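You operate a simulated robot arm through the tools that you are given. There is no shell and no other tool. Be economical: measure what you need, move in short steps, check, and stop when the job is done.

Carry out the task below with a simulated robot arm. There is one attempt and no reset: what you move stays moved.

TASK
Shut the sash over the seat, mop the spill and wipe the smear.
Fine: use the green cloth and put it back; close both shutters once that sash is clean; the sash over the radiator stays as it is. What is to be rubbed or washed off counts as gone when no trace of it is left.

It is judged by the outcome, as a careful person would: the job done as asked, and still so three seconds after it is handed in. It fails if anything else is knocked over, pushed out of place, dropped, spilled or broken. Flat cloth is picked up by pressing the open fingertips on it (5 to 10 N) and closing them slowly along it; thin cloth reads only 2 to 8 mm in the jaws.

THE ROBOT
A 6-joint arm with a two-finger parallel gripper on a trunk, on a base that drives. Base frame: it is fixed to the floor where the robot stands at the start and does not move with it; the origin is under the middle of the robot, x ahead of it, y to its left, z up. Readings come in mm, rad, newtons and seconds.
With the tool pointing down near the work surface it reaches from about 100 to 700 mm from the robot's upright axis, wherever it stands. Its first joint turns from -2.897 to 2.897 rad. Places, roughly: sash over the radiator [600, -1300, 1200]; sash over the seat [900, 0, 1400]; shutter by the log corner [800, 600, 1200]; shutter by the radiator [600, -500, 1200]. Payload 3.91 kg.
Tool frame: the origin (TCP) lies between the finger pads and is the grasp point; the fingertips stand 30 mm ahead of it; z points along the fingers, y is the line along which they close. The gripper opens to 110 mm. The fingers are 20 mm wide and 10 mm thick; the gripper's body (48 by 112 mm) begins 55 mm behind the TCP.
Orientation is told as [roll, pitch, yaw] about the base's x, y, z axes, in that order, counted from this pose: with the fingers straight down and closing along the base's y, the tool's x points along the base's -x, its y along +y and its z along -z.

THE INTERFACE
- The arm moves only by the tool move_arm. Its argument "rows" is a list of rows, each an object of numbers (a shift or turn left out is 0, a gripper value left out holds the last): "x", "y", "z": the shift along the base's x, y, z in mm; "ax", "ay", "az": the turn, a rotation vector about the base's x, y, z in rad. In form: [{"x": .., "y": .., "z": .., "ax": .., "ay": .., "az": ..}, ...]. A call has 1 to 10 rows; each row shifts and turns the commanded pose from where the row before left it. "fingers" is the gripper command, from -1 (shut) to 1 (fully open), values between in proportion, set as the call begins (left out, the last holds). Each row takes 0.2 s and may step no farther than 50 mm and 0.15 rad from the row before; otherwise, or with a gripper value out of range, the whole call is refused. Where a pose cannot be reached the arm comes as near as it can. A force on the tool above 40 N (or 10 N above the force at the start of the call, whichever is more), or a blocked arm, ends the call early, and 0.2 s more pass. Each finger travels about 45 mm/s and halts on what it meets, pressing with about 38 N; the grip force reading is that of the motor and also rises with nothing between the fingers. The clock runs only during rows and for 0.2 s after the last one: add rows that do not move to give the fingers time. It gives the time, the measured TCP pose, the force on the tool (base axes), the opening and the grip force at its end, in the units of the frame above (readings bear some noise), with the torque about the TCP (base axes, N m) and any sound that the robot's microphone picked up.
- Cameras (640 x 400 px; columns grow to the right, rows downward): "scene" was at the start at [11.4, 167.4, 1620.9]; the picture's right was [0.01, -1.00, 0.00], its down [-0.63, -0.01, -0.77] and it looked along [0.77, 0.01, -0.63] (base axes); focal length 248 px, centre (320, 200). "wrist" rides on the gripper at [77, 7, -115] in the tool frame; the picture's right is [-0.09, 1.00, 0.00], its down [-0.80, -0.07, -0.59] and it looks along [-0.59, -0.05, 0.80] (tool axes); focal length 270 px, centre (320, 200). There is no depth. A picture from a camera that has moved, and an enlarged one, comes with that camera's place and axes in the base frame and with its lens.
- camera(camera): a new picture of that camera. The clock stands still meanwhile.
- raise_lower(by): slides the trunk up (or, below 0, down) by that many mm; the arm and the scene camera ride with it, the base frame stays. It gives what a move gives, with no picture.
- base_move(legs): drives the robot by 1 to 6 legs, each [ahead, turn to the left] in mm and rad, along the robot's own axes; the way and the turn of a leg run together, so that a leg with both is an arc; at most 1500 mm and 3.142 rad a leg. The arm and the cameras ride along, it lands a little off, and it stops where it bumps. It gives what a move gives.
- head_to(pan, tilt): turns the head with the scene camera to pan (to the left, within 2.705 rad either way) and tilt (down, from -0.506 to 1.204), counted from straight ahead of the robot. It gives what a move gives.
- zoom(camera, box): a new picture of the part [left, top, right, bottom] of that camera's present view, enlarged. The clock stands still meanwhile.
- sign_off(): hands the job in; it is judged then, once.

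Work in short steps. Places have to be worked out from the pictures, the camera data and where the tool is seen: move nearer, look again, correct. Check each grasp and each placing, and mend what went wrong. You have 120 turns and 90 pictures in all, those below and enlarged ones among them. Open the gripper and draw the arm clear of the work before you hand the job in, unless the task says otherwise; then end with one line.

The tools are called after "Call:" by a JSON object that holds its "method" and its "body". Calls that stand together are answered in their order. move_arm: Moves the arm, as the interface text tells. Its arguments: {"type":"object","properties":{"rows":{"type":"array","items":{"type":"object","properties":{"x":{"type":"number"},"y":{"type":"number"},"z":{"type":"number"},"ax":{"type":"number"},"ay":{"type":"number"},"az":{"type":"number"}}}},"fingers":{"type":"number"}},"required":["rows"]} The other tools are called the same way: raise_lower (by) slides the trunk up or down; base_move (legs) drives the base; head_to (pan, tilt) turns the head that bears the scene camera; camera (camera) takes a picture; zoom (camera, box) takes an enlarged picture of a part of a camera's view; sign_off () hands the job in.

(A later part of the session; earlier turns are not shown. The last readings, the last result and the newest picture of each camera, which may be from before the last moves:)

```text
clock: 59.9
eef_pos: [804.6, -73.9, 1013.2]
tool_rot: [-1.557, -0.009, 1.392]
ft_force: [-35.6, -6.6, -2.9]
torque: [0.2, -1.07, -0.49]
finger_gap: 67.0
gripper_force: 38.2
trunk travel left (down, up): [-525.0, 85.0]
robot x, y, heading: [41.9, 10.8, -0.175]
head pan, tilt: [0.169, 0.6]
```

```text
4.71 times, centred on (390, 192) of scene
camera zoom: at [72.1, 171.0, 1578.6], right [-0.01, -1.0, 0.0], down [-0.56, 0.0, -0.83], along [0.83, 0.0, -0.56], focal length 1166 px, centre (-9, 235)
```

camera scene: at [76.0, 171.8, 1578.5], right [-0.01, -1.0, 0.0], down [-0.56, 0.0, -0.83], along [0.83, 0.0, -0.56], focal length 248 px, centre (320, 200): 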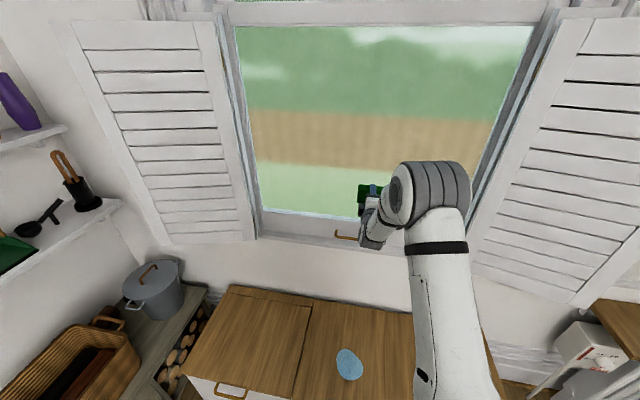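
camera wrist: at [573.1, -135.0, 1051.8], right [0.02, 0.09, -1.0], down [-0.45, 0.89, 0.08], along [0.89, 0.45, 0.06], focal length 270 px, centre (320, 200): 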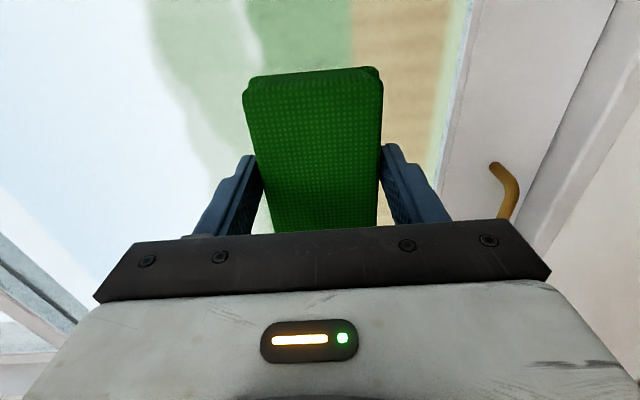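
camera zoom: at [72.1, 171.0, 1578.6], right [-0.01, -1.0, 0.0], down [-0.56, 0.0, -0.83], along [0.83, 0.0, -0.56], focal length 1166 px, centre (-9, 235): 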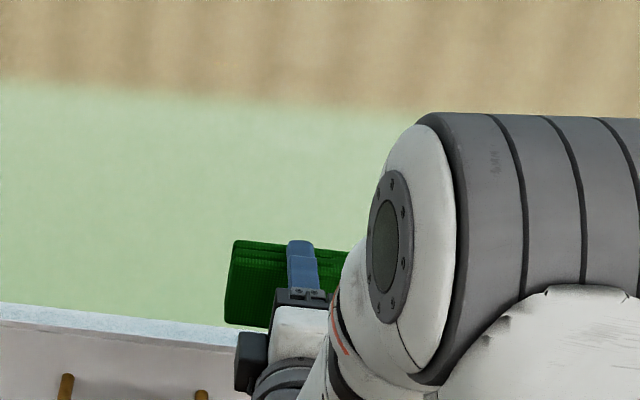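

Upper part is already clean. I ease off 2 mm, finish the lower sweep left and then sweep back right at mid-low height.

Call:
{"method": "move_arm", "body": {"rows": [{"x": -2.5, "y": 0.4}, {"x": 2.1, "y": 11.8}, {"x": 2.1, "y": 11.8}, {"x": 2.1, "y": 11.8}, {"x": 2.1, "y": 11.8}, {"x": 2.1, "y": 11.8}]}}

Call:
{"method": "move_arm", "body": {"rows": [{"x": 0.5, "z": 15}, {"x": -2.1, "y": -11.8}, {"x": -2.1, "y": -11.8}, {"x": -2.1, "y": -11.8}, {"x": -2.1, "y": -11.8}, {"x": -2.1, "y": -11.8}, {"x": -2.1, "y": -11.8}, {"x": -2.1, "y": -11.8}, {"x": -2.1, "y": -11.8}, {"x": -2.1, "y": -11.8}]}}

Call:
{"method": "move_arm", "body": {"rows": [{"x": -20, "y": 3.5}, {"x": -30, "y": 5.2}, {"x": -40, "y": 7, "z": -40}, {"z": -45}, {"z": -45}, {"z": -40}]}}

Call:
{"method": "camera", "body": {"camera": "scene"}}

Call:
{"method": "zoom", "body": {"camera": "scene", "box": [320, 150, 440, 225]}}

```text
clock: 61.3
eef_pos: [816.5, -12.7, 1011.8]
tool_rot: [-1.554, -0.006, 1.393]
ft_force: [-0.1, 0.0, -0.8]
torque: [0.0, 0.01, 0.03]
finger_gap: 66.9
gripper_force: 38.7
trunk travel left (down, up): [-525.0, 85.0]
robot x, y, heading: [42.9, 10.9, -0.17]
head pan, tilt: [0.169, 0.6]
```

```text
clock: 63.5
eef_pos: [796.9, -119.9, 1029.6]
tool_rot: [-1.558, -0.006, 1.392]
ft_force: [-11.6, 5.9, -0.9]
torque: [-0.19, -0.36, 0.09]
finger_gap: 66.9
gripper_force: 38.0
trunk travel left (down, up): [-525.0, 85.0]
robot x, y, heading: [38.3, 8.3, -0.176]
head pan, tilt: [0.169, 0.6]
```

```text
refused: row 3 steps farther than a row can; nothing moved
```

```text
58 pictures are left
camera scene: at [75.6, 173.0, 1578.3], right [0.0, -1.0, 0.0], down [-0.56, 0.0, -0.83], along [0.83, 0.0, -0.56], focal length 248 px, centre (320, 200)
```

scene: 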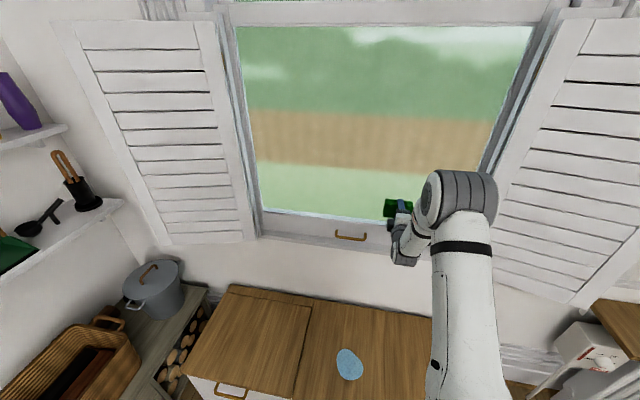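

```text
5.33 times, centred on (380, 188) of scene
camera zoom: at [75.6, 173.0, 1578.3], right [0.0, -1.0, 0.0], down [-0.56, 0.0, -0.83], along [0.83, 0.0, -0.56], focal length 1322 px, centre (0, 267)
```

zoom: 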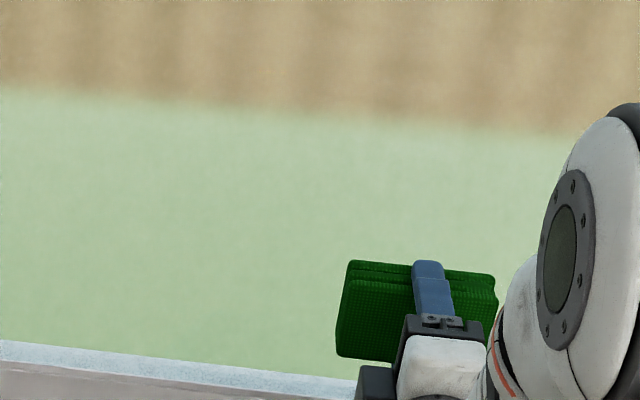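

No trace visible so far. I retreat from the glass and check the portion hidden behind the hand.

Call:
{"method": "move_arm", "body": {"rows": [{"x": -20, "y": 3.5}, {"x": -40, "y": 7}, {"x": -40, "y": 7}, {"x": -20, "y": 3.5, "z": -40}, {"z": -45}, {"z": -45}, {"z": -40}]}}

Call:
{"method": "zoom", "body": {"camera": "scene", "box": [320, 150, 480, 250]}}

```text
clock: 65.1
eef_pos: [678.2, -99.6, 857.0]
tool_rot: [-1.556, -0.007, 1.391]
ft_force: [-0.1, 0.2, -1.0]
torque: [-0.03, 0.01, 0.0]
finger_gap: 66.9
gripper_force: 38.1
trunk travel left (down, up): [-525.0, 85.0]
robot x, y, heading: [37.0, 11.2, -0.176]
head pan, tilt: [0.169, 0.6]
```

```text
4.00 times, centred on (400, 200) of scene
camera zoom: at [78.1, 171.8, 1578.5], right [0.0, -1.0, 0.0], down [-0.57, 0.0, -0.82], along [0.82, 0.0, -0.57], focal length 991 px, centre (0, 200)
```

zoom: 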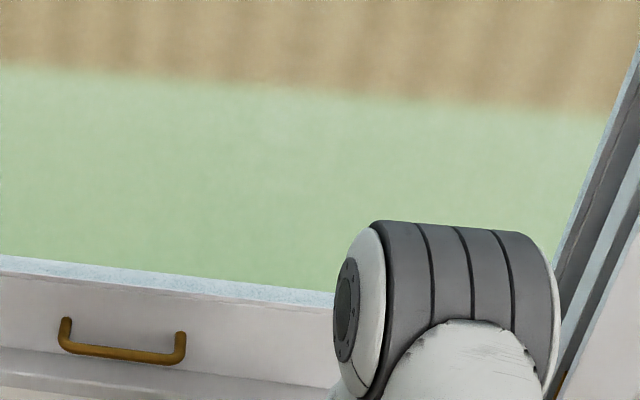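

Glass is clean. Next the spill at ≈(531,50), ~110 mm across. I tilt the tool down, move above it and lower the trunk.

Call:
{"method": "move_arm", "body": {"rows": [{"ax": 0.0257, "ay": 0.147, "x": -18, "y": 14}, {"ax": 0.0257, "ay": 0.147, "x": -18, "y": 14}, {"ax": 0.0257, "ay": 0.147, "x": -18, "y": 14}, {"ax": 0.0257, "ay": 0.147, "x": -18, "y": 14}, {"ax": 0.0257, "ay": 0.147, "x": -18, "y": 14}, {"ax": 0.0257, "ay": 0.147, "x": -18, "y": 14}, {"ax": 0.0257, "ay": 0.147, "x": -18, "y": 14}, {"ax": 0.0257, "ay": 0.147, "x": -18, "y": 14}, {"ax": 0.0257, "ay": 0.147, "x": -4, "y": 14}]}}

Call:
{"method": "raise_lower", "body": {"by": -250}}

Call:
{"method": "move_arm", "body": {"rows": [{"ax": 0.0257, "ay": 0.147, "y": 10}, {"ax": 0.011, "ay": 0.065, "y": 10}, {}]}}

Call:
{"method": "camera", "body": {"camera": "wrist"}}

Call:
{"method": "camera", "body": {"camera": "scene"}}

```text
clock: 67.1
eef_pos: [529.4, 21.1, 854.3]
tool_rot: [-0.263, 0.011, 1.39]
ft_force: [-0.5, -0.8, -0.1]
torque: [0.02, -0.03, 0.0]
finger_gap: 66.5
gripper_force: 38.3
out of reach, approached as far as the arm can: row 9
trunk travel left (down, up): [-525.0, 85.0]
robot x, y, heading: [38.9, 10.7, -0.172]
head pan, tilt: [0.169, 0.6]
```

```text
clock: 69.7
eef_pos: [529.5, 20.3, 605.0]
tool_rot: [-0.266, 0.014, 1.387]
ft_force: [-0.2, 0.0, -0.9]
torque: [0.01, 0.0, 0.01]
finger_gap: 66.7
gripper_force: 37.5
trunk travel left (down, up): [-275.0, 335.0]
robot x, y, heading: [39.9, 11.6, -0.179]
head pan, tilt: [0.169, 0.6]
```

```text
clock: 70.5
eef_pos: [512.4, 29.6, 584.8]
tool_rot: [-0.184, 0.016, 1.387]
ft_force: [-0.6, 0.2, 0.1]
torque: [0.02, -0.03, 0.0]
finger_gap: 67.1
gripper_force: 38.2
out of reach, approached as far as the arm can: row 1, 2
trunk travel left (down, up): [-275.0, 335.0]
robot x, y, heading: [40.6, 10.9, -0.174]
head pan, tilt: [0.169, 0.6]
```

```text
55 pictures are left
camera wrist: at [471.2, -38.1, 698.1], right [-0.95, 0.26, -0.18], down [0.11, 0.8, 0.58], along [0.3, 0.53, -0.79], focal length 270 px, centre (320, 200)
```

wrist: 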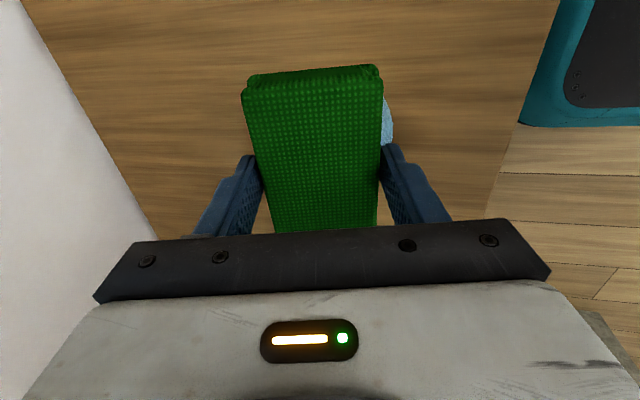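

```text
54 pictures are left
camera scene: at [77.5, 172.0, 1328.4], right [0.0, -1.0, 0.0], down [-0.57, 0.0, -0.82], along [0.82, 0.0, -0.57], focal length 248 px, centre (320, 200)
```

scene: 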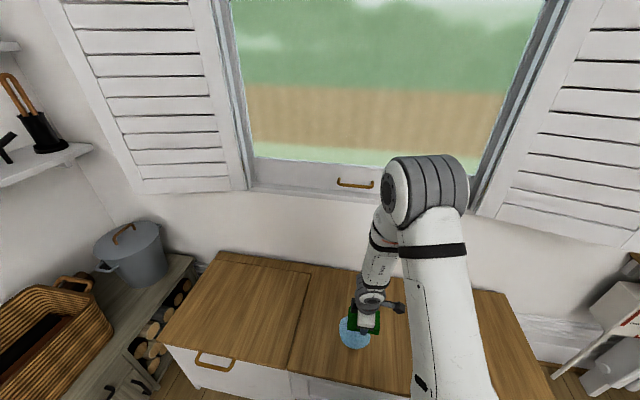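

The last bit of tilt was not reached; I retry the remaining tilt (~0.18 rad) in place while rising slightly toward y≈45.

Call:
{"method": "move_arm", "body": {"rows": [{"ax": 0.016, "ay": 0.09, "z": 10, "y": 8}, {"ax": 0.016, "ay": 0.09, "z": 10, "y": 7}, {}]}}

```text
clock: 71.3
eef_pos: [496.5, 31.7, 575.0]
tool_rot: [-0.149, 0.014, 1.387]
ft_force: [-0.3, 0.0, -0.8]
torque: [-0.02, -0.03, 0.02]
finger_gap: 67.0
gripper_force: 38.1
out of reach, approached as far as the arm can: row 1, 2
trunk travel left (down, up): [-275.0, 335.0]
robot x, y, heading: [37.5, 9.2, -0.178]
head pan, tilt: [0.169, 0.6]
```

The limit seems geometric. I raise the trunk 120 mm and lower the arm by the same amount, applying the tilt there.

Call:
{"method": "raise_lower", "body": {"by": 120}}

Call:
{"method": "move_arm", "body": {"rows": [{"z": -30}, {"z": -30}, {"z": -30}, {"z": -30}, {"ax": 0.013, "ay": 0.075}, {"ax": 0.013, "ay": 0.073}, {}]}}

```text
clock: 72.8
eef_pos: [497.0, 32.8, 695.1]
tool_rot: [-0.151, 0.013, 1.388]
ft_force: [0.0, 1.1, -0.5]
torque: [0.05, -0.01, 0.02]
finger_gap: 67.0
gripper_force: 38.3
trunk travel left (down, up): [-395.0, 215.0]
robot x, y, heading: [40.4, 10.3, -0.173]
head pan, tilt: [0.169, 0.6]
```

```text
clock: 74.4
eef_pos: [496.9, 30.0, 573.2]
tool_rot: [-0.03, 0.02, 1.388]
ft_force: [0.1, -0.2, 0.1]
torque: [0.04, 0.02, 0.01]
finger_gap: 67.0
gripper_force: 37.7
trunk travel left (down, up): [-395.0, 215.0]
robot x, y, heading: [35.9, 13.2, -0.176]
head pan, tilt: [0.169, 0.6]
```

Vertical now (0.03 left). I trim it, move to the spill's front edge and lower until the pad touches.

Call:
{"method": "move_arm", "body": {"rows": [{"ax": 0.005, "ay": 0.03, "x": -12, "y": 17}, {"z": -30}, {"z": -25}, {"z": -10}, {"z": -5}, {"z": -3}, {"z": -3}, {"z": -3}, {}]}}

```text
clock: 76.4
eef_pos: [488.2, 37.2, 509.8]
tool_rot: [0.03, 0.016, 1.392]
ft_force: [-0.2, 0.3, -0.4]
torque: [-0.03, 0.0, -0.01]
finger_gap: 66.9
gripper_force: 38.8
out of reach, approached as far as the arm can: row 1, 3, 4
trunk travel left (down, up): [-395.0, 215.0]
robot x, y, heading: [35.9, 9.6, -0.17]
head pan, tilt: [0.169, 0.6]
```

Some rows were clipped; I take out the 0.03 overtilt and continue down to contact in small steps.

Call:
{"method": "move_arm", "body": {"rows": [{"ax": -0.005, "ay": -0.03, "y": 8}, {"z": -4}, {"z": -3}, {"z": -3}, {"z": -3}, {"z": -2}, {}]}}

```text
clock: 77.8
eef_pos: [487.2, 44.2, 497.7]
tool_rot: [-0.003, 0.015, 1.389]
ft_force: [-5.3, -2.9, 28.5]
torque: [0.09, 0.28, 0.1]
finger_gap: 66.7
gripper_force: 38.0
trunk travel left (down, up): [-395.0, 215.0]
robot x, y, heading: [39.7, 9.5, -0.169]
head pan, tilt: [0.169, 0.6]
stopped in row 6: the force on the tool passed its limit (the readings are from after the stop); the commanded pose is now the measured one
```

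Contact at z 497.7 as expected. Ease up 1 mm and sweep forward across the spill, then shift left and sweep back.

Call:
{"method": "move_arm", "body": {"rows": [{"z": 1}, {"x": 11.8, "y": -2.07}, {"x": 11.8, "y": -2.07}, {"x": 11.8, "y": -2.07}, {"x": 11.8, "y": -2.07}, {"x": 11.8, "y": -2.07}, {"x": 11.8, "y": -2.07}, {"x": 11.8, "y": -2.07}, {"x": 11.8, "y": -2.07}]}}

Call:
{"method": "camera", "body": {"camera": "scene"}}

```text
clock: 79.2
eef_pos: [524.0, 37.3, 498.2]
tool_rot: [-0.011, 0.013, 1.388]
ft_force: [-7.7, -1.0, 28.4]
torque: [-0.15, 1.3, 0.02]
finger_gap: 67.1
gripper_force: 37.3
out of reach, approached as far as the arm can: row 4, 5, 6, 7
trunk travel left (down, up): [-395.0, 215.0]
robot x, y, heading: [36.3, 9.1, -0.176]
head pan, tilt: [0.169, 0.6]
stopped in row 7: the force on the tool passed its limit (the readings are from after the stop); the commanded pose is now the measured one
```

```text
53 pictures are left
camera scene: at [74.7, 171.9, 1448.5], right [0.0, -1.0, 0.0], down [-0.56, 0.0, -0.83], along [0.83, 0.0, -0.56], focal length 248 px, centre (320, 200)
```

scene: 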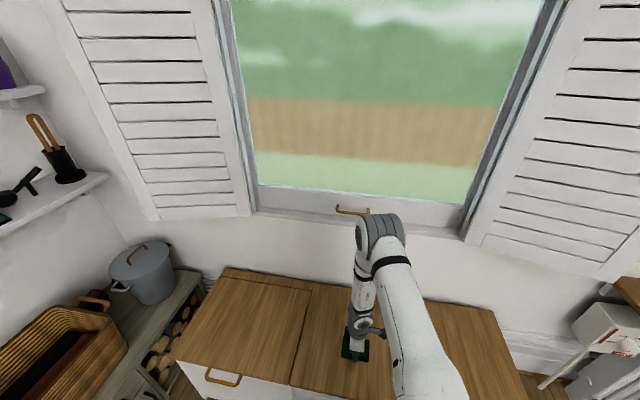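

The wrist limit here is geometric: a higher trunk makes the forearm steeper and lets the vertical tool go farther out. I lift the pad, raise the trunk 150 mm, and bring the arm back down over the far part of the spill.

Call:
{"method": "move_arm", "body": {"rows": [{"z": 15}, {"z": 20}]}}

Call:
{"method": "raise_lower", "body": {"by": 150}}

Call:
{"method": "move_arm", "body": {"rows": [{"z": -30, "x": 4, "y": 4}, {"z": -30, "x": 4, "y": 4}, {"z": -30, "x": 4, "y": 2}, {"z": -30, "x": 4}, {"z": -30, "x": 4}, {"x": 5}, {}]}}

Call:
{"method": "camera", "body": {"camera": "wrist"}}

Call:
{"method": "camera", "body": {"camera": "scene"}}

```text
clock: 79.8
eef_pos: [521.3, 38.1, 529.4]
tool_rot: [-0.017, 0.012, 1.39]
ft_force: [0.8, 0.5, -0.8]
torque: [-0.05, 0.04, -0.04]
finger_gap: 67.0
gripper_force: 38.2
out of reach, approached as far as the arm can: row 2
trunk travel left (down, up): [-395.0, 215.0]
robot x, y, heading: [36.8, 10.0, -0.176]
head pan, tilt: [0.169, 0.6]
```

```text
clock: 81.6
eef_pos: [520.6, 38.2, 678.6]
tool_rot: [-0.017, 0.012, 1.388]
ft_force: [-0.8, 0.8, -0.5]
torque: [0.0, -0.03, -0.02]
finger_gap: 66.9
gripper_force: 38.4
trunk travel left (down, up): [-545.0, 65.0]
robot x, y, heading: [37.5, 9.7, -0.175]
head pan, tilt: [0.169, 0.6]
```

```text
clock: 83.2
eef_pos: [546.7, 48.7, 530.0]
tool_rot: [-0.023, 0.011, 1.389]
ft_force: [0.9, -0.8, -0.8]
torque: [-0.02, 0.02, 0.01]
finger_gap: 67.2
gripper_force: 37.8
trunk travel left (down, up): [-545.0, 65.0]
robot x, y, heading: [38.6, 9.7, -0.175]
head pan, tilt: [0.169, 0.6]
```

```text
52 pictures are left
camera wrist: at [524.0, -23.5, 645.2], right [-0.96, 0.27, -0.02], down [0.2, 0.78, 0.59], along [0.18, 0.56, -0.81], focal length 270 px, centre (320, 200)
```

wrist: 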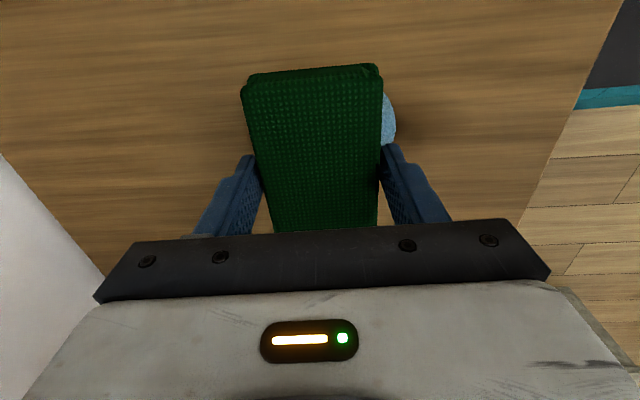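

```text
51 pictures are left
camera scene: at [77.4, 171.9, 1598.4], right [0.0, -1.0, 0.0], down [-0.57, 0.0, -0.82], along [0.82, 0.0, -0.57], focal length 248 px, centre (320, 200)
```

scene: 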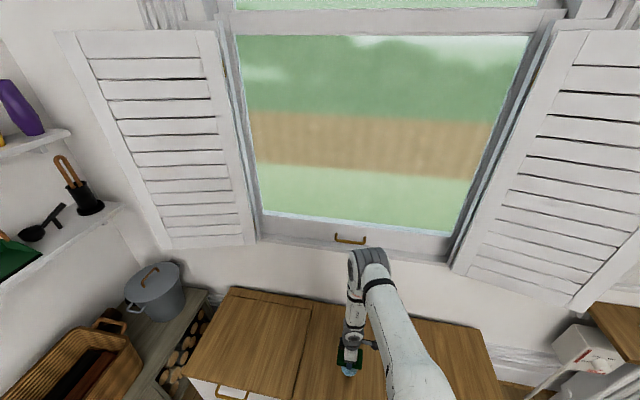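

Reach is fine now. Some spill remains near x≈502, so it needs more passes; I lower to contact and sweep back toward the robot.

Call:
{"method": "move_arm", "body": {"rows": [{"x": 8, "z": -20, "ay": 0.02}, {"x": 5, "z": -8}, {"z": -3}, {"z": -2}, {"x": -11.8, "y": 2.07}, {"x": -11.8, "y": 2.07}, {"x": -11.8, "y": 2.07}, {"x": -11.8, "y": 2.07}, {"x": -11.8, "y": 2.07}, {"x": -11.8, "y": 2.07}]}}

Call:
{"method": "move_arm", "body": {"rows": [{"x": -11.8, "y": 2.07}, {"x": -11.8, "y": 2.07}, {"x": 11.8, "y": -1}, {"x": 11.8, "y": -1}, {"x": 11.8, "y": -1}, {"x": 11.8, "y": -1}, {"x": 11.8, "y": -1}, {"x": 11.8, "y": -1}, {"x": 11.8, "y": -1}, {"x": 11.8, "y": -1}]}}

Call:
{"method": "zoom", "body": {"camera": "scene", "box": [280, 300, 420, 400]}}

```text
clock: 85.4
eef_pos: [495.2, 49.2, 499.5]
tool_rot: [0.006, 0.017, 1.389]
ft_force: [1.5, -1.1, 8.7]
torque: [-0.08, -0.39, -0.01]
finger_gap: 66.9
gripper_force: 38.0
out of reach, approached as far as the arm can: row 1, 2, 5, 6, 7, 8, 9
trunk travel left (down, up): [-545.0, 65.0]
robot x, y, heading: [38.5, 12.7, -0.177]
head pan, tilt: [0.169, 0.6]
```

```text
clock: 87.6
eef_pos: [535.3, 44.1, 499.8]
tool_rot: [-0.006, 0.015, 1.389]
ft_force: [-1.1, -0.7, -0.5]
torque: [0.0, 0.0, 0.02]
finger_gap: 66.9
gripper_force: 38.0
out of reach, approached as far as the arm can: row 7, 8, 9, 10
trunk travel left (down, up): [-545.0, 65.0]
robot x, y, heading: [40.0, 11.7, -0.173]
head pan, tilt: [0.169, 0.6]
```

```text
4.00 times, centred on (350, 350) of scene
camera zoom: at [77.4, 172.0, 1598.2], right [0.0, -1.0, 0.0], down [-0.57, 0.0, -0.82], along [0.82, 0.0, -0.57], focal length 991 px, centre (200, -400)
```

zoom: 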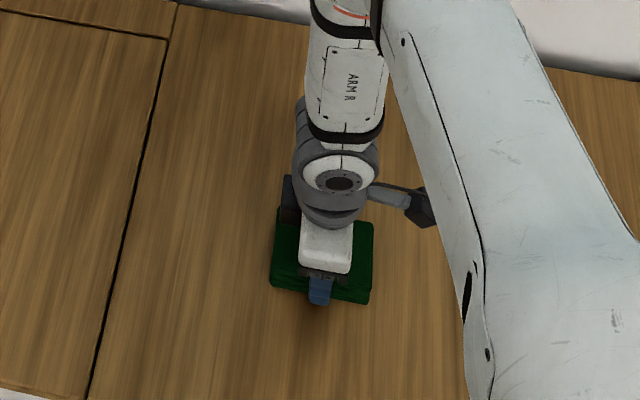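

Visible part is clean. I lift the pad and move it aside to the right to inspect the whole spot.

Call:
{"method": "move_arm", "body": {"rows": [{"z": 30, "x": -10}, {"z": 30, "x": -10, "y": -20}, {"y": -45}, {"y": -45}, {"y": -30}, {}]}}

Call:
{"method": "zoom", "body": {"camera": "scene", "box": [260, 300, 420, 400]}}

Call:
{"method": "camera", "body": {"camera": "wrist"}}

```text
clock: 89.0
eef_pos: [519.0, -96.6, 552.4]
tool_rot: [0.001, 0.013, 1.39]
ft_force: [0.3, 0.3, -0.6]
torque: [0.01, 0.01, -0.03]
finger_gap: 66.7
gripper_force: 38.3
out of reach, approached as far as the arm can: row 1
trunk travel left (down, up): [-545.0, 65.0]
robot x, y, heading: [40.4, 7.1, -0.174]
head pan, tilt: [0.169, 0.6]
```

```text
4.00 times, centred on (340, 350) of scene
camera zoom: at [77.5, 171.7, 1598.4], right [0.0, -1.0, 0.0], down [-0.57, 0.0, -0.82], along [0.82, 0.0, -0.57], focal length 991 px, centre (240, -400)
```

zoom: 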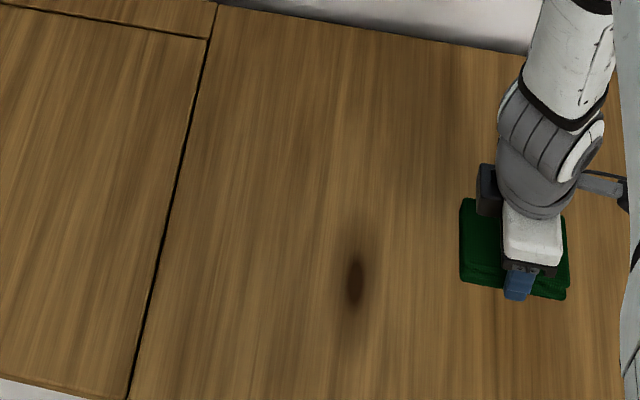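

```text
48 pictures are left
camera wrist: at [499.1, -168.8, 669.9], right [-0.96, 0.27, 0.0], down [0.22, 0.78, 0.58], along [0.15, 0.56, -0.81], focal length 270 px, centre (320, 200)
```

wrist: 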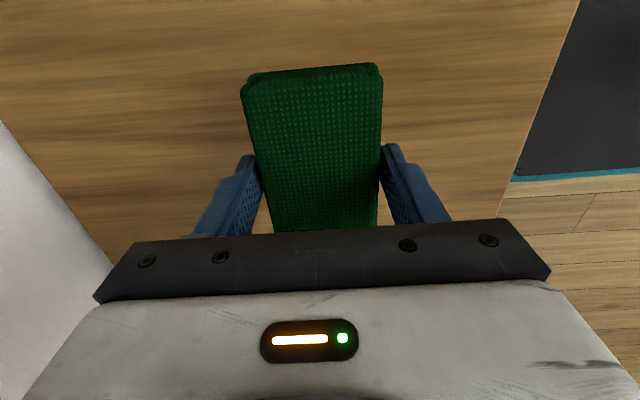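

A small dark patch remains at ≈(503,56). I go back over it and wipe again with more pressure.

Call:
{"method": "move_arm", "body": {"rows": [{"y": 40, "x": -10}, {"y": 40, "x": -10}, {"y": 40, "x": -5}, {"y": 25}, {"z": -25}, {"z": -20}, {"z": -5}, {"z": -3}, {"z": -2}, {}]}}

Call:
{"method": "move_arm", "body": {"rows": [{"x": 10}, {"x": 10}, {"y": 10}, {"x": -10}, {"x": -10}, {"x": -10}, {"y": 10}, {"x": 10}, {"x": 10}, {"x": 10}]}}

```text
clock: 91.2
eef_pos: [490.9, 46.7, 499.7]
tool_rot: [0.003, 0.016, 1.389]
ft_force: [-0.2, 0.4, 0.0]
torque: [0.02, -0.01, 0.01]
finger_gap: 66.8
gripper_force: 38.1
trunk travel left (down, up): [-545.0, 65.0]
robot x, y, heading: [38.1, 11.6, -0.173]
head pan, tilt: [0.169, 0.6]
```

```text
clock: 93.4
eef_pos: [512.8, 70.2, 499.8]
tool_rot: [0.003, 0.015, 1.39]
ft_force: [-0.4, -0.2, -0.6]
torque: [-0.01, 0.01, 0.0]
finger_gap: 67.1
gripper_force: 38.0
trunk travel left (down, up): [-545.0, 65.0]
robot x, y, heading: [41.7, 11.9, -0.173]
head pan, tilt: [0.169, 0.6]
```

No contact at z 499.8; I press 3 mm lower and scrub.

Call:
{"method": "move_arm", "body": {"rows": [{"z": -2}, {"z": -1.5}, {"x": -10}, {"x": -10}, {"x": -10}, {"y": -10}, {"x": 10}, {"x": 10}, {"x": 10}, {"x": 10}]}}

Call:
{"method": "move_arm", "body": {"rows": [{"y": -10}, {"x": -10}, {"x": -10}, {"x": -10}, {"x": -10}, {"y": -10}, {"x": 10}, {"x": 10}, {"x": 10}, {"x": 10}]}}

Call:
{"method": "move_arm", "body": {"rows": [{"z": 30}, {"z": 30, "y": -20}, {"y": -45}, {"y": -45}, {"y": -30}, {}]}}

Call:
{"method": "zoom", "body": {"camera": "scene", "box": [280, 325, 400, 400]}}

```text
clock: 94.4
eef_pos: [498.8, 69.2, 498.4]
tool_rot: [-0.005, 0.013, 1.389]
ft_force: [-4.3, -1.5, 22.5]
torque: [-0.05, 0.79, 0.01]
finger_gap: 66.9
gripper_force: 38.5
trunk travel left (down, up): [-545.0, 65.0]
robot x, y, heading: [38.6, 9.1, -0.174]
head pan, tilt: [0.169, 0.6]
stopped in row 4: the force on the tool passed its limit (the readings are from after the stop); the commanded pose is now the measured one
```

```text
clock: 96.6
eef_pos: [496.3, 46.9, 499.2]
tool_rot: [-0.004, 0.012, 1.389]
ft_force: [-8.4, 0.2, 19.2]
torque: [0.2, 0.6, 0.01]
finger_gap: 67.1
gripper_force: 38.1
trunk travel left (down, up): [-545.0, 65.0]
robot x, y, heading: [38.4, 11.6, -0.171]
head pan, tilt: [0.169, 0.6]
```

```text
clock: 98.0
eef_pos: [499.1, -92.3, 557.8]
tool_rot: [-0.006, 0.012, 1.388]
ft_force: [-0.1, -0.3, 0.2]
torque: [0.0, 0.01, -0.03]
finger_gap: 66.9
gripper_force: 38.1
trunk travel left (down, up): [-545.0, 65.0]
robot x, y, heading: [40.0, 9.8, -0.173]
head pan, tilt: [0.169, 0.6]
```

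```text
5.33 times, centred on (340, 362) of scene
camera zoom: at [77.6, 171.7, 1598.4], right [0.0, -1.0, 0.0], down [-0.57, 0.0, -0.82], along [0.82, 0.0, -0.57], focal length 1322 px, centre (213, -667)
```

zoom: 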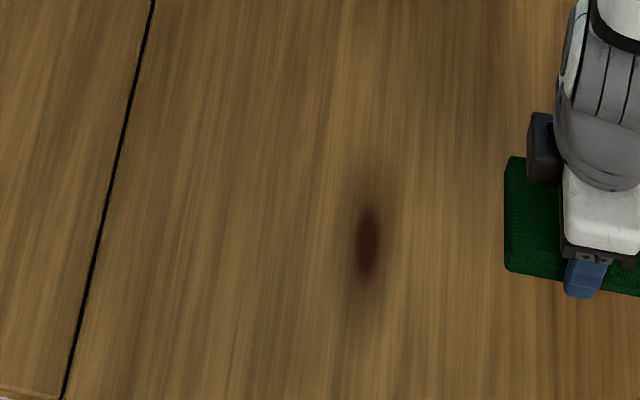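

The patch is unchanged and follows the grain — a wood knot; the spill is gone. I return the cloth to where it lay (458,-95).

Call:
{"method": "move_arm", "body": {"rows": [{"x": -41, "y": -2.5}, {"z": -25}, {"z": -20}, {"z": -8}, {"z": -4}, {"z": -2}, {}]}}

```text
clock: 99.6
eef_pos: [457.3, -95.5, 498.8]
tool_rot: [-0.006, 0.013, 1.39]
ft_force: [-0.1, -2.6, 5.1]
torque: [0.08, 0.13, 0.05]
finger_gap: 67.0
gripper_force: 37.7
trunk travel left (down, up): [-545.0, 65.0]
robot x, y, heading: [35.5, 7.7, -0.175]
head pan, tilt: [0.169, 0.6]
```

Touching the seat (5 N) at the original spot. I open the fingers and lift straight up.

Call:
{"method": "move_arm", "body": {"rows": [{}, {}, {}, {}, {}, {"z": 15}, {"z": 30}, {"z": 40}, {"z": 40}], "fingers": 1}}

Call:
{"method": "camera", "body": {"camera": "wrist"}}

Call:
{"method": "camera", "body": {"camera": "scene"}}

```text
clock: 101.6
eef_pos: [455.6, -93.5, 623.5]
tool_rot: [-0.005, 0.012, 1.389]
ft_force: [-0.6, 0.8, 0.4]
torque: [-0.01, 0.01, -0.02]
finger_gap: 110.1
gripper_force: 0.0
trunk travel left (down, up): [-545.0, 65.0]
robot x, y, heading: [39.7, 10.7, -0.174]
head pan, tilt: [0.169, 0.6]
```

```text
46 pictures are left
camera wrist: at [434.9, -165.4, 740.7], right [-0.96, 0.27, -0.01], down [0.21, 0.78, 0.58], along [0.16, 0.56, -0.81], focal length 270 px, centre (320, 200)
```

wrist: 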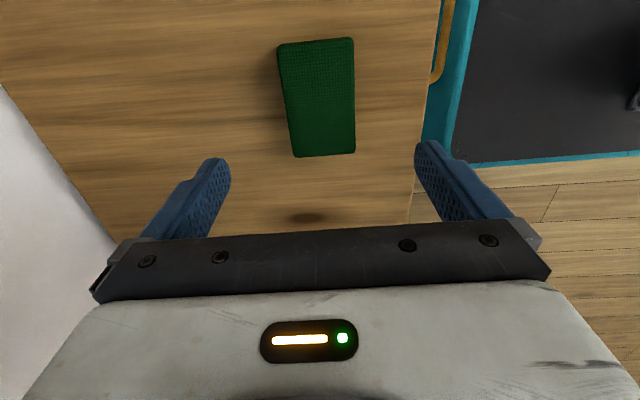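

```text
45 pictures are left
camera scene: at [77.1, 172.1, 1598.3], right [0.0, -1.0, 0.0], down [-0.56, 0.0, -0.83], along [0.83, 0.0, -0.56], focal length 248 px, centre (320, 200)
```

scene: 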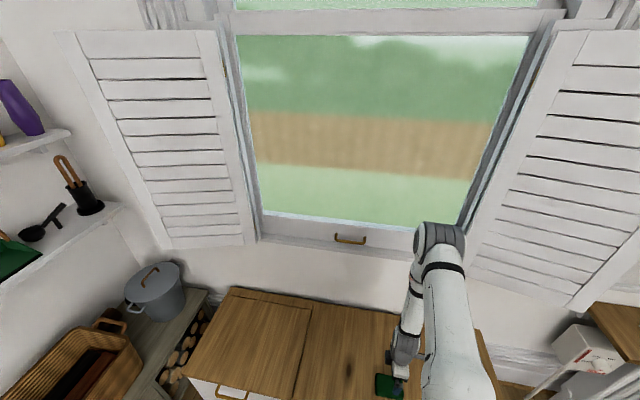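

Cloth is back in place and the glass is clean. Now the shutters: both stand ~17° off the wall, hinges ≈(864,441) and (720,-340). I look right, left and behind to plan the drive.

Call:
{"method": "head_to", "body": {"pan": 1.1, "tilt": 0.6}}

Call:
{"method": "camera", "body": {"camera": "scene"}}

Call:
{"method": "head_to", "body": {"pan": -0.9, "tilt": 0.6}}

Call:
{"method": "camera", "body": {"camera": "scene"}}

Call:
{"method": "head_to", "body": {"pan": 2.6, "tilt": 0.7}}

Call:
{"method": "camera", "body": {"camera": "scene"}}

Call:
{"method": "head_to", "body": {"pan": -2.6, "tilt": 0.7}}

Call:
{"method": "camera", "body": {"camera": "scene"}}

```text
clock: 102.8
eef_pos: [456.0, -93.8, 623.7]
tool_rot: [-0.006, 0.013, 1.388]
ft_force: [0.4, -0.1, -0.9]
torque: [0.0, 0.01, -0.05]
finger_gap: 110.2
gripper_force: 0.2
trunk travel left (down, up): [-545.0, 65.0]
robot x, y, heading: [34.2, 9.9, -0.173]
head pan, tilt: [1.1, 0.6]
```

```text
44 pictures are left
camera scene: at [42.4, 242.9, 1598.4], right [0.8, -0.6, 0.0], down [-0.34, -0.45, -0.83], along [0.5, 0.66, -0.57], focal length 248 px, centre (320, 200)
```

scene: 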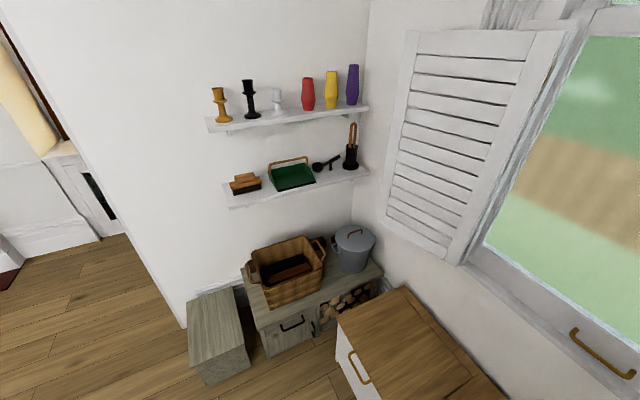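

```text
clock: 104.7
eef_pos: [455.1, -92.7, 623.9]
tool_rot: [-0.006, 0.013, 1.389]
ft_force: [-0.4, 0.3, -1.0]
torque: [0.04, 0.02, -0.01]
finger_gap: 109.9
gripper_force: 0.1
trunk travel left (down, up): [-545.0, 65.0]
robot x, y, heading: [34.6, 10.6, -0.174]
head pan, tilt: [-0.901, 0.6]
```

```text
43 pictures are left
camera scene: at [31.3, 94.6, 1598.4], right [-0.88, -0.48, 0.0], down [-0.27, 0.5, -0.83], along [0.39, -0.73, -0.57], focal length 248 px, centre (320, 200)
```

scene: 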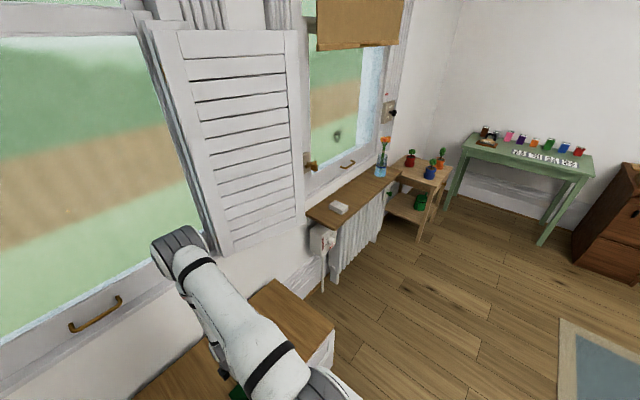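

```text
clock: 107.6
eef_pos: [454.5, -94.6, 623.2]
tool_rot: [-0.006, 0.012, 1.39]
ft_force: [0.1, -0.8, 1.1]
torque: [0.0, 0.03, 0.03]
finger_gap: 110.2
gripper_force: 0.0
trunk travel left (down, up): [-545.0, 65.0]
robot x, y, heading: [39.6, 9.5, -0.178]
head pan, tilt: [2.601, 0.7]
```

```text
42 pictures are left
camera scene: at [-75.0, 228.1, 1589.8], right [0.66, 0.75, 0.0], down [0.49, -0.42, -0.77], along [-0.58, 0.5, -0.64], focal length 248 px, centre (320, 200)
```

scene: 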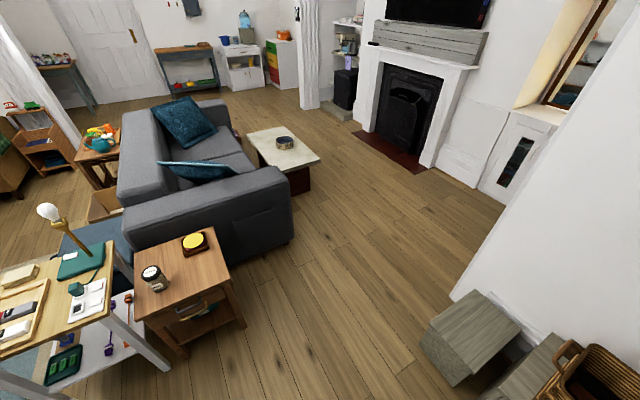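

```text
clock: 111.7
eef_pos: [456.9, -92.9, 623.1]
tool_rot: [-0.005, 0.011, 1.389]
ft_force: [0.7, 0.4, -0.8]
torque: [0.02, 0.0, 0.01]
finger_gap: 109.9
gripper_force: 0.2
trunk travel left (down, up): [-545.0, 65.0]
robot x, y, heading: [38.8, 11.3, -0.175]
head pan, tilt: [-2.601, 0.7]
```

```text
41 pictures are left
camera scene: at [-90.2, 141.8, 1589.8], right [-0.36, 0.93, 0.0], down [0.6, 0.23, -0.77], along [-0.71, -0.27, -0.64], focal length 248 px, centre (320, 200)
```

scene: 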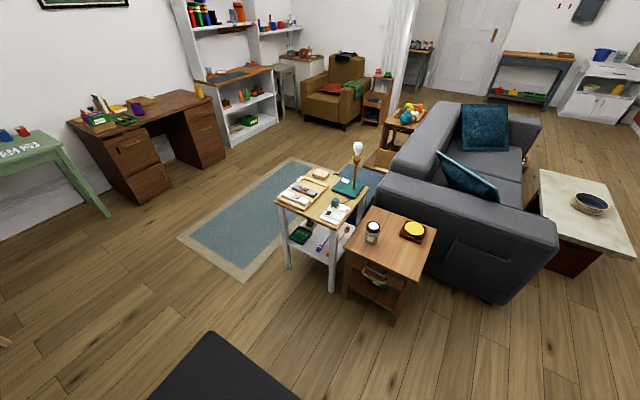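

Behind and beside the robot is free. The shutter bottoms are at z≈840, so I'll use the closed fingers pointing up as a peg behind each shutter's free side. First I back off, turn right, reverse left ~470 mm and face the window again.

Call:
{"method": "base_move", "body": {"legs": [[-150, 0], [0, -1.571], [-470, 0], [0, 1.571]]}}

Call:
{"method": "head_to", "body": {"pan": 0.4, "tilt": 0.75}}

Call:
{"method": "camera", "body": {"camera": "scene"}}

```text
clock: 116.5
eef_pos: [-179.8, -392.2, 624.3]
tool_rot: [-0.005, 0.017, -0.106]
ft_force: [0.5, -0.1, 0.5]
torque: [-0.02, 0.06, 0.0]
finger_gap: 109.9
gripper_force: 0.0
trunk travel left (down, up): [-545.0, 65.0]
robot x, y, heading: [-58.3, 29.4, -1.683]
head pan, tilt: [-2.601, 0.7]
stopped in leg 2: the robot was blocked; the commanded pose is now the measured one
```

```text
clock: 119.1
eef_pos: [-180.2, -393.8, 624.0]
tool_rot: [-0.004, 0.013, -0.104]
ft_force: [0.2, 0.0, 0.2]
torque: [0.0, -0.02, 0.0]
finger_gap: 110.1
gripper_force: 0.1
trunk travel left (down, up): [-545.0, 65.0]
robot x, y, heading: [-55.9, 27.2, -1.683]
head pan, tilt: [0.4, 0.75]
```

```text
40 pictures are left
camera scene: at [124.0, 9.0, 1585.5], right [-0.96, -0.29, 0.0], down [-0.2, 0.65, -0.73], along [0.21, -0.7, -0.68], focal length 248 px, centre (320, 200)
```

scene: 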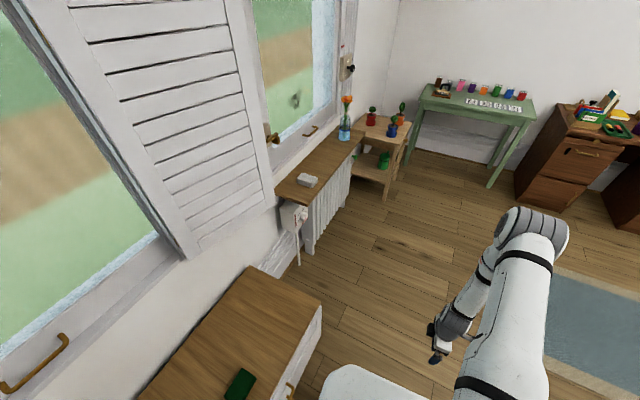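

The turn was stopped by a bump near its end (base corner against the seat front); the seat and cloth look unmoved. I angle slightly left so that reversing leads away from the seat, reverse ~490 mm, then turn to face the window.

Call:
{"method": "base_move", "body": {"legs": [[0, 0.14], [-490, 0]]}}

Call:
{"method": "camera", "body": {"camera": "scene"}}

```text
clock: 122.7
eef_pos: [-133.8, 89.9, 624.7]
tool_rot: [-0.006, 0.011, 0.045]
ft_force: [0.3, 0.0, 0.1]
torque: [-0.03, 0.01, 0.01]
finger_gap: 109.7
gripper_force: 0.0
trunk travel left (down, up): [-545.0, 65.0]
robot x, y, heading: [-72.3, 522.5, -1.527]
head pan, tilt: [0.4, 0.75]
```

```text
39 pictures are left
camera scene: at [108.9, 533.7, 1585.6], right [-0.9, -0.43, 0.0], down [-0.29, 0.62, -0.73], along [0.32, -0.66, -0.68], focal length 248 px, centre (320, 200)
```

scene: 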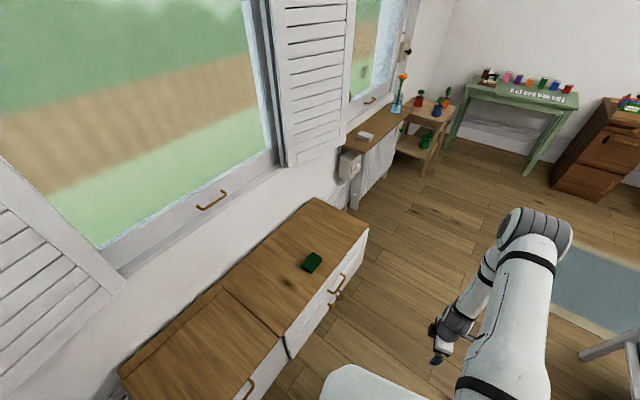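

I zoom on the seat to check that the bump did not shift anything.

Call:
{"method": "zoom", "body": {"camera": "scene", "box": [110, 190, 390, 400]}}

```text
1.90 times, centred on (250, 295) of scene
camera zoom: at [108.9, 533.7, 1585.6], right [-0.9, -0.43, 0.0], down [-0.29, 0.62, -0.73], along [0.32, -0.66, -0.68], focal length 472 px, centre (453, 19)
```

zoom: 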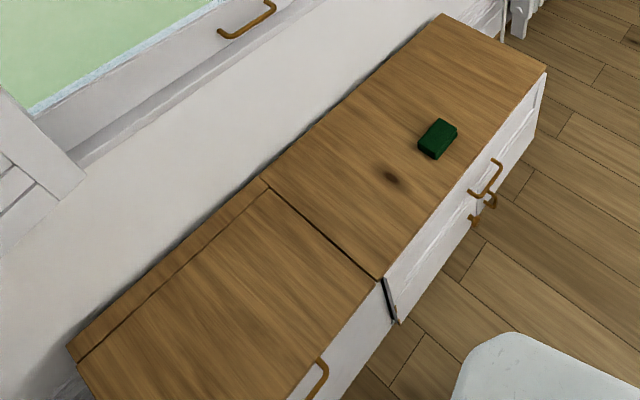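

The seat top is straight and the cloth is in place; the slightly proud drawer front resembles the first pictures. I move ahead 40 mm for clearance and turn to face the window.

Call:
{"method": "base_move", "body": {"legs": [[40, 0], [0, 1.355]]}}

Call:
{"method": "head_to", "body": {"pan": 0.1, "tilt": 0.75}}

Call:
{"method": "camera", "body": {"camera": "scene"}}

```text
clock: 127.0
eef_pos: [342.6, 329.7, 624.6]
tool_rot: [-0.005, 0.013, 1.393]
ft_force: [0.5, -0.9, 0.3]
torque: [0.04, 0.01, -0.01]
finger_gap: 109.9
gripper_force: 0.1
trunk travel left (down, up): [-545.0, 65.0]
robot x, y, heading: [-77.4, 433.0, -0.192]
head pan, tilt: [0.4, 0.75]
stopped in leg 2: the robot was blocked; the commanded pose is now the measured one
```

```text
clock: 127.8
eef_pos: [341.8, 329.2, 625.1]
tool_rot: [-0.005, 0.013, 1.392]
ft_force: [-0.6, -0.1, 0.4]
torque: [-0.01, -0.03, 0.01]
finger_gap: 109.8
gripper_force: 0.1
trunk travel left (down, up): [-545.0, 65.0]
robot x, y, heading: [-76.3, 434.1, -0.191]
head pan, tilt: [0.099, 0.75]
```

```text
37 pictures are left
camera scene: at [-41.6, 591.9, 1585.5], right [-0.09, -1.0, 0.0], down [-0.68, 0.06, -0.73], along [0.73, -0.07, -0.68], focal length 248 px, centre (320, 200)
```

scene: 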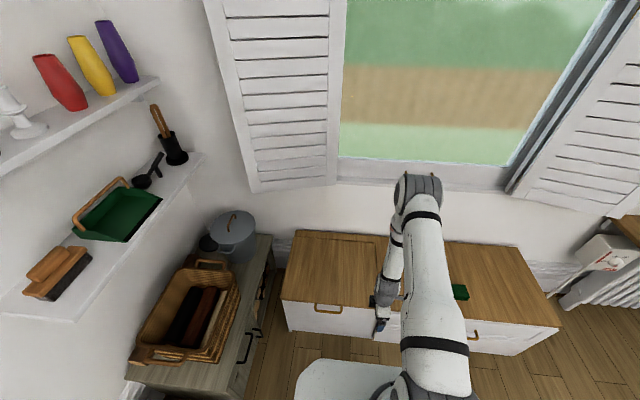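

Blocked again just before the end. I look at the left-rear side to see what was touched and whether it moved.

Call:
{"method": "head_to", "body": {"pan": 1.7, "tilt": 0.95}}

Call:
{"method": "camera", "body": {"camera": "scene"}}

Call:
{"method": "head_to", "body": {"pan": 2.7, "tilt": 0.95}}

Call:
{"method": "camera", "body": {"camera": "scene"}}

```text
clock: 129.5
eef_pos: [341.5, 329.1, 624.5]
tool_rot: [-0.006, 0.012, 1.392]
ft_force: [-0.4, -0.2, 0.2]
torque: [0.03, -0.02, -0.02]
finger_gap: 110.0
gripper_force: 0.0
trunk travel left (down, up): [-545.0, 65.0]
robot x, y, heading: [-79.1, 436.5, -0.19]
head pan, tilt: [1.7, 0.949]
```

```text
36 pictures are left
camera scene: at [-119.5, 672.0, 1570.0], right [1.0, -0.06, 0.0], down [-0.05, -0.81, -0.58], along [0.04, 0.58, -0.81], focal length 248 px, centre (320, 200)
```

scene: 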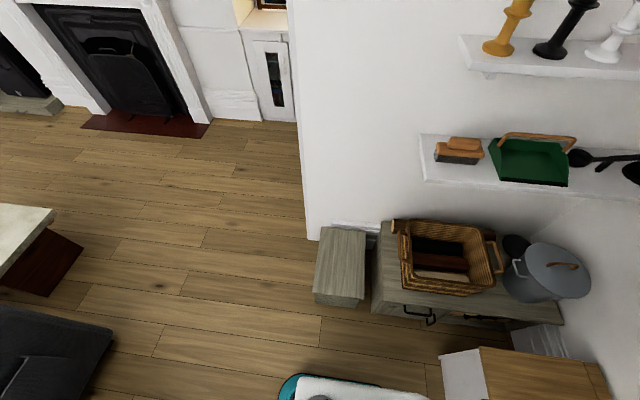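

```text
clock: 130.8
eef_pos: [342.8, 329.3, 623.5]
tool_rot: [-0.005, 0.014, 1.393]
ft_force: [-1.3, -0.1, -0.5]
torque: [0.03, 0.01, 0.01]
finger_gap: 109.8
gripper_force: 0.0
trunk travel left (down, up): [-545.0, 65.0]
robot x, y, heading: [-75.7, 434.6, -0.194]
head pan, tilt: [2.7, 0.949]
```

```text
35 pictures are left
camera scene: at [-182.7, 642.5, 1570.0], right [0.59, 0.81, 0.0], down [0.66, -0.48, -0.58], along [-0.47, 0.34, -0.81], focal length 248 px, centre (320, 200)
```

scene: 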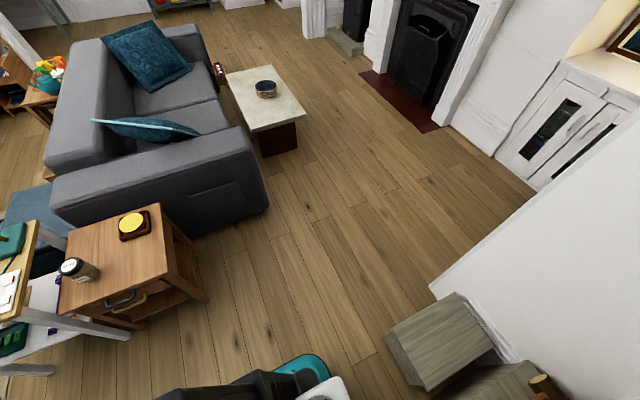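

Nothing on the left was touched or moved. The robot stands at t≈414, n≈-151; I do a gentle S-curve forward and left to get nearer to the left shutter.

Call:
{"method": "base_move", "body": {"legs": [[85, 0.65], [85, -0.63]]}}

Call:
{"method": "raise_lower", "body": {"by": -30}}

Call:
{"method": "head_to", "body": {"pan": 0.25, "tilt": 0.5}}

Call:
{"method": "camera", "body": {"camera": "scene"}}

```text
clock: 134.6
eef_pos: [508.0, 359.8, 623.1]
tool_rot: [-0.004, 0.012, 1.41]
ft_force: [-0.6, 0.2, 0.4]
torque: [-0.02, -0.02, 0.03]
finger_gap: 110.0
gripper_force: 0.2
trunk travel left (down, up): [-545.0, 65.0]
robot x, y, heading: [87.5, 464.2, -0.172]
head pan, tilt: [2.7, 0.949]
```

```text
clock: 135.4
eef_pos: [508.3, 359.3, 593.6]
tool_rot: [-0.006, 0.013, 1.411]
ft_force: [0.1, -0.5, -0.2]
torque: [-0.01, -0.02, -0.02]
finger_gap: 110.1
gripper_force: 0.0
trunk travel left (down, up): [-515.0, 95.0]
robot x, y, heading: [88.3, 463.8, -0.167]
head pan, tilt: [2.7, 0.949]
```

```text
clock: 137.6
eef_pos: [508.4, 358.8, 594.2]
tool_rot: [-0.005, 0.012, 1.408]
ft_force: [-0.2, -0.6, 0.0]
torque: [-0.02, -0.01, 0.02]
finger_gap: 110.1
gripper_force: 0.1
trunk travel left (down, up): [-515.0, 95.0]
robot x, y, heading: [89.9, 463.7, -0.171]
head pan, tilt: [0.25, 0.499]
```

```text
34 pictures are left
camera scene: at [128.1, 633.1, 1577.5], right [0.08, -1.0, 0.0], down [-0.48, -0.04, -0.88], along [0.87, 0.07, -0.48], focal length 248 px, centre (320, 200)
```

scene: 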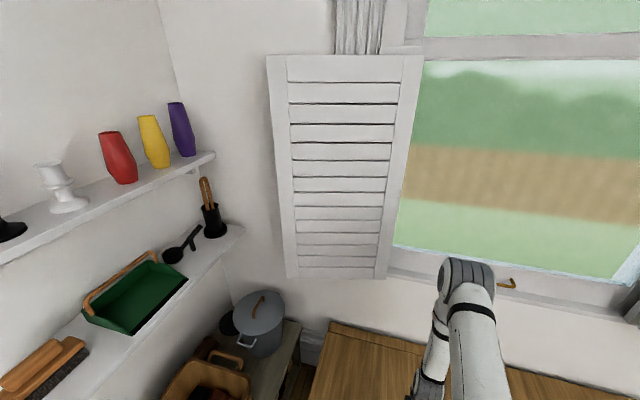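

Robot at t≈472, n≈8. Left shutter: free edge (819,814), hinge (848,441), bottom z≈840, ~14° off the wall. I close the fingers and tilt the tool forward/up while raising it.

Call:
{"method": "move_arm", "body": {"rows": [{"z": 20}, {"ax": -0.0257, "ay": -0.147, "x": 10, "z": 20}, {"ax": -0.0257, "ay": -0.147, "x": 12, "z": 20}, {"ax": -0.0257, "ay": -0.147, "x": 12, "z": 20}, {"ax": -0.0257, "ay": -0.147, "x": 12, "z": 20}, {"ax": -0.0257, "ay": -0.147, "x": 12, "z": 20}, {"ax": -0.0257, "ay": -0.147, "x": 12, "z": 20}, {"ax": -0.0257, "ay": -0.147, "x": 12, "z": 20}, {"ax": -0.0257, "ay": -0.147, "x": 12, "z": 20}, {"ax": -0.0257, "ay": -0.147, "x": 12, "z": 20}], "fingers": -1}}

Call:
{"method": "raise_lower", "body": {"by": -170}}

Call:
{"method": "move_arm", "body": {"rows": [{"ax": -0.0257, "ay": -0.147, "z": 20}, {"ax": -0.0257, "ay": -0.147, "z": 25}, {"ax": -0.0257, "ay": -0.147, "z": 25}, {"ax": -0.0257, "ay": -0.147, "z": 25}, {"ax": -0.0257, "ay": -0.147, "z": 25}, {"ax": -0.0257, "ay": -0.147, "z": 20}, {"ax": -0.0257, "ay": -0.147}, {"ax": -0.0257, "ay": -0.147}, {}]}}

```text
clock: 139.8
eef_pos: [616.4, 360.3, 797.6]
tool_rot: [-1.352, 0.014, 1.387]
ft_force: [0.1, 0.0, -0.2]
torque: [0.0, 0.0, -0.02]
finger_gap: 0.0
gripper_force: 38.4
trunk travel left (down, up): [-515.0, 95.0]
robot x, y, heading: [85.2, 465.2, -0.166]
head pan, tilt: [0.25, 0.499]
```

```text
clock: 141.7
eef_pos: [615.8, 359.8, 627.3]
tool_rot: [-1.35, 0.014, 1.387]
ft_force: [-0.4, -0.5, -1.4]
torque: [-0.03, -0.02, 0.0]
finger_gap: 0.0
gripper_force: 37.7
trunk travel left (down, up): [-345.0, 265.0]
robot x, y, heading: [85.3, 466.2, -0.174]
head pan, tilt: [0.25, 0.499]
```

```text
clock: 143.7
eef_pos: [865.8, 308.3, 849.0]
tool_rot: [-2.541, -0.002, 1.38]
ft_force: [0.1, -0.5, 0.3]
torque: [0.0, 0.03, -0.01]
finger_gap: 0.1
gripper_force: 37.3
out of reach, approached as far as the arm can: row 2, 3, 4, 5, 6, 7, 8
trunk travel left (down, up): [-345.0, 265.0]
robot x, y, heading: [88.0, 462.3, -0.169]
head pan, tilt: [0.25, 0.499]
```

The arm drifted forward into the window recess (no contact). I check the picture before moving.

Call:
{"method": "camera", "body": {"camera": "scene"}}

Call:
{"method": "camera", "body": {"camera": "wrist"}}

```text
33 pictures are left
camera scene: at [128.6, 633.0, 1407.5], right [0.08, -1.0, 0.0], down [-0.48, -0.04, -0.88], along [0.87, 0.07, -0.48], focal length 248 px, centre (320, 200)
```

scene: 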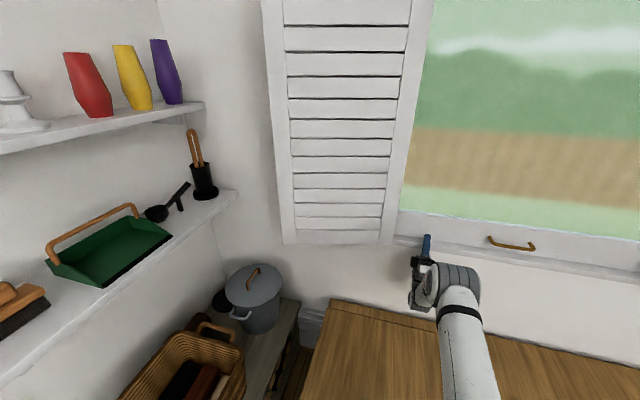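

```text
32 pictures are left
camera wrist: at [793.8, 244.3, 750.6], right [0.82, -0.07, -0.56], down [-0.24, 0.86, -0.45], along [0.51, 0.5, 0.7], focal length 270 px, centre (320, 200)
```

wrist: 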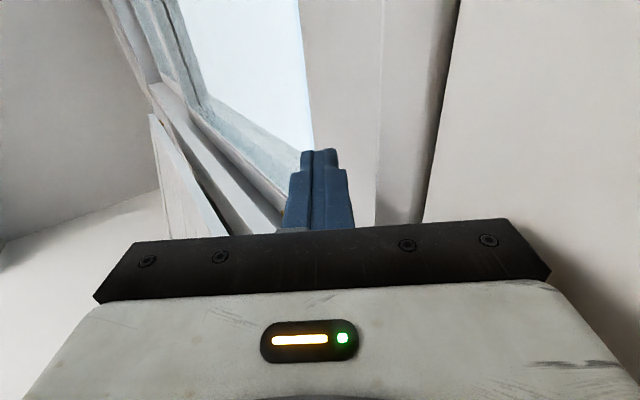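

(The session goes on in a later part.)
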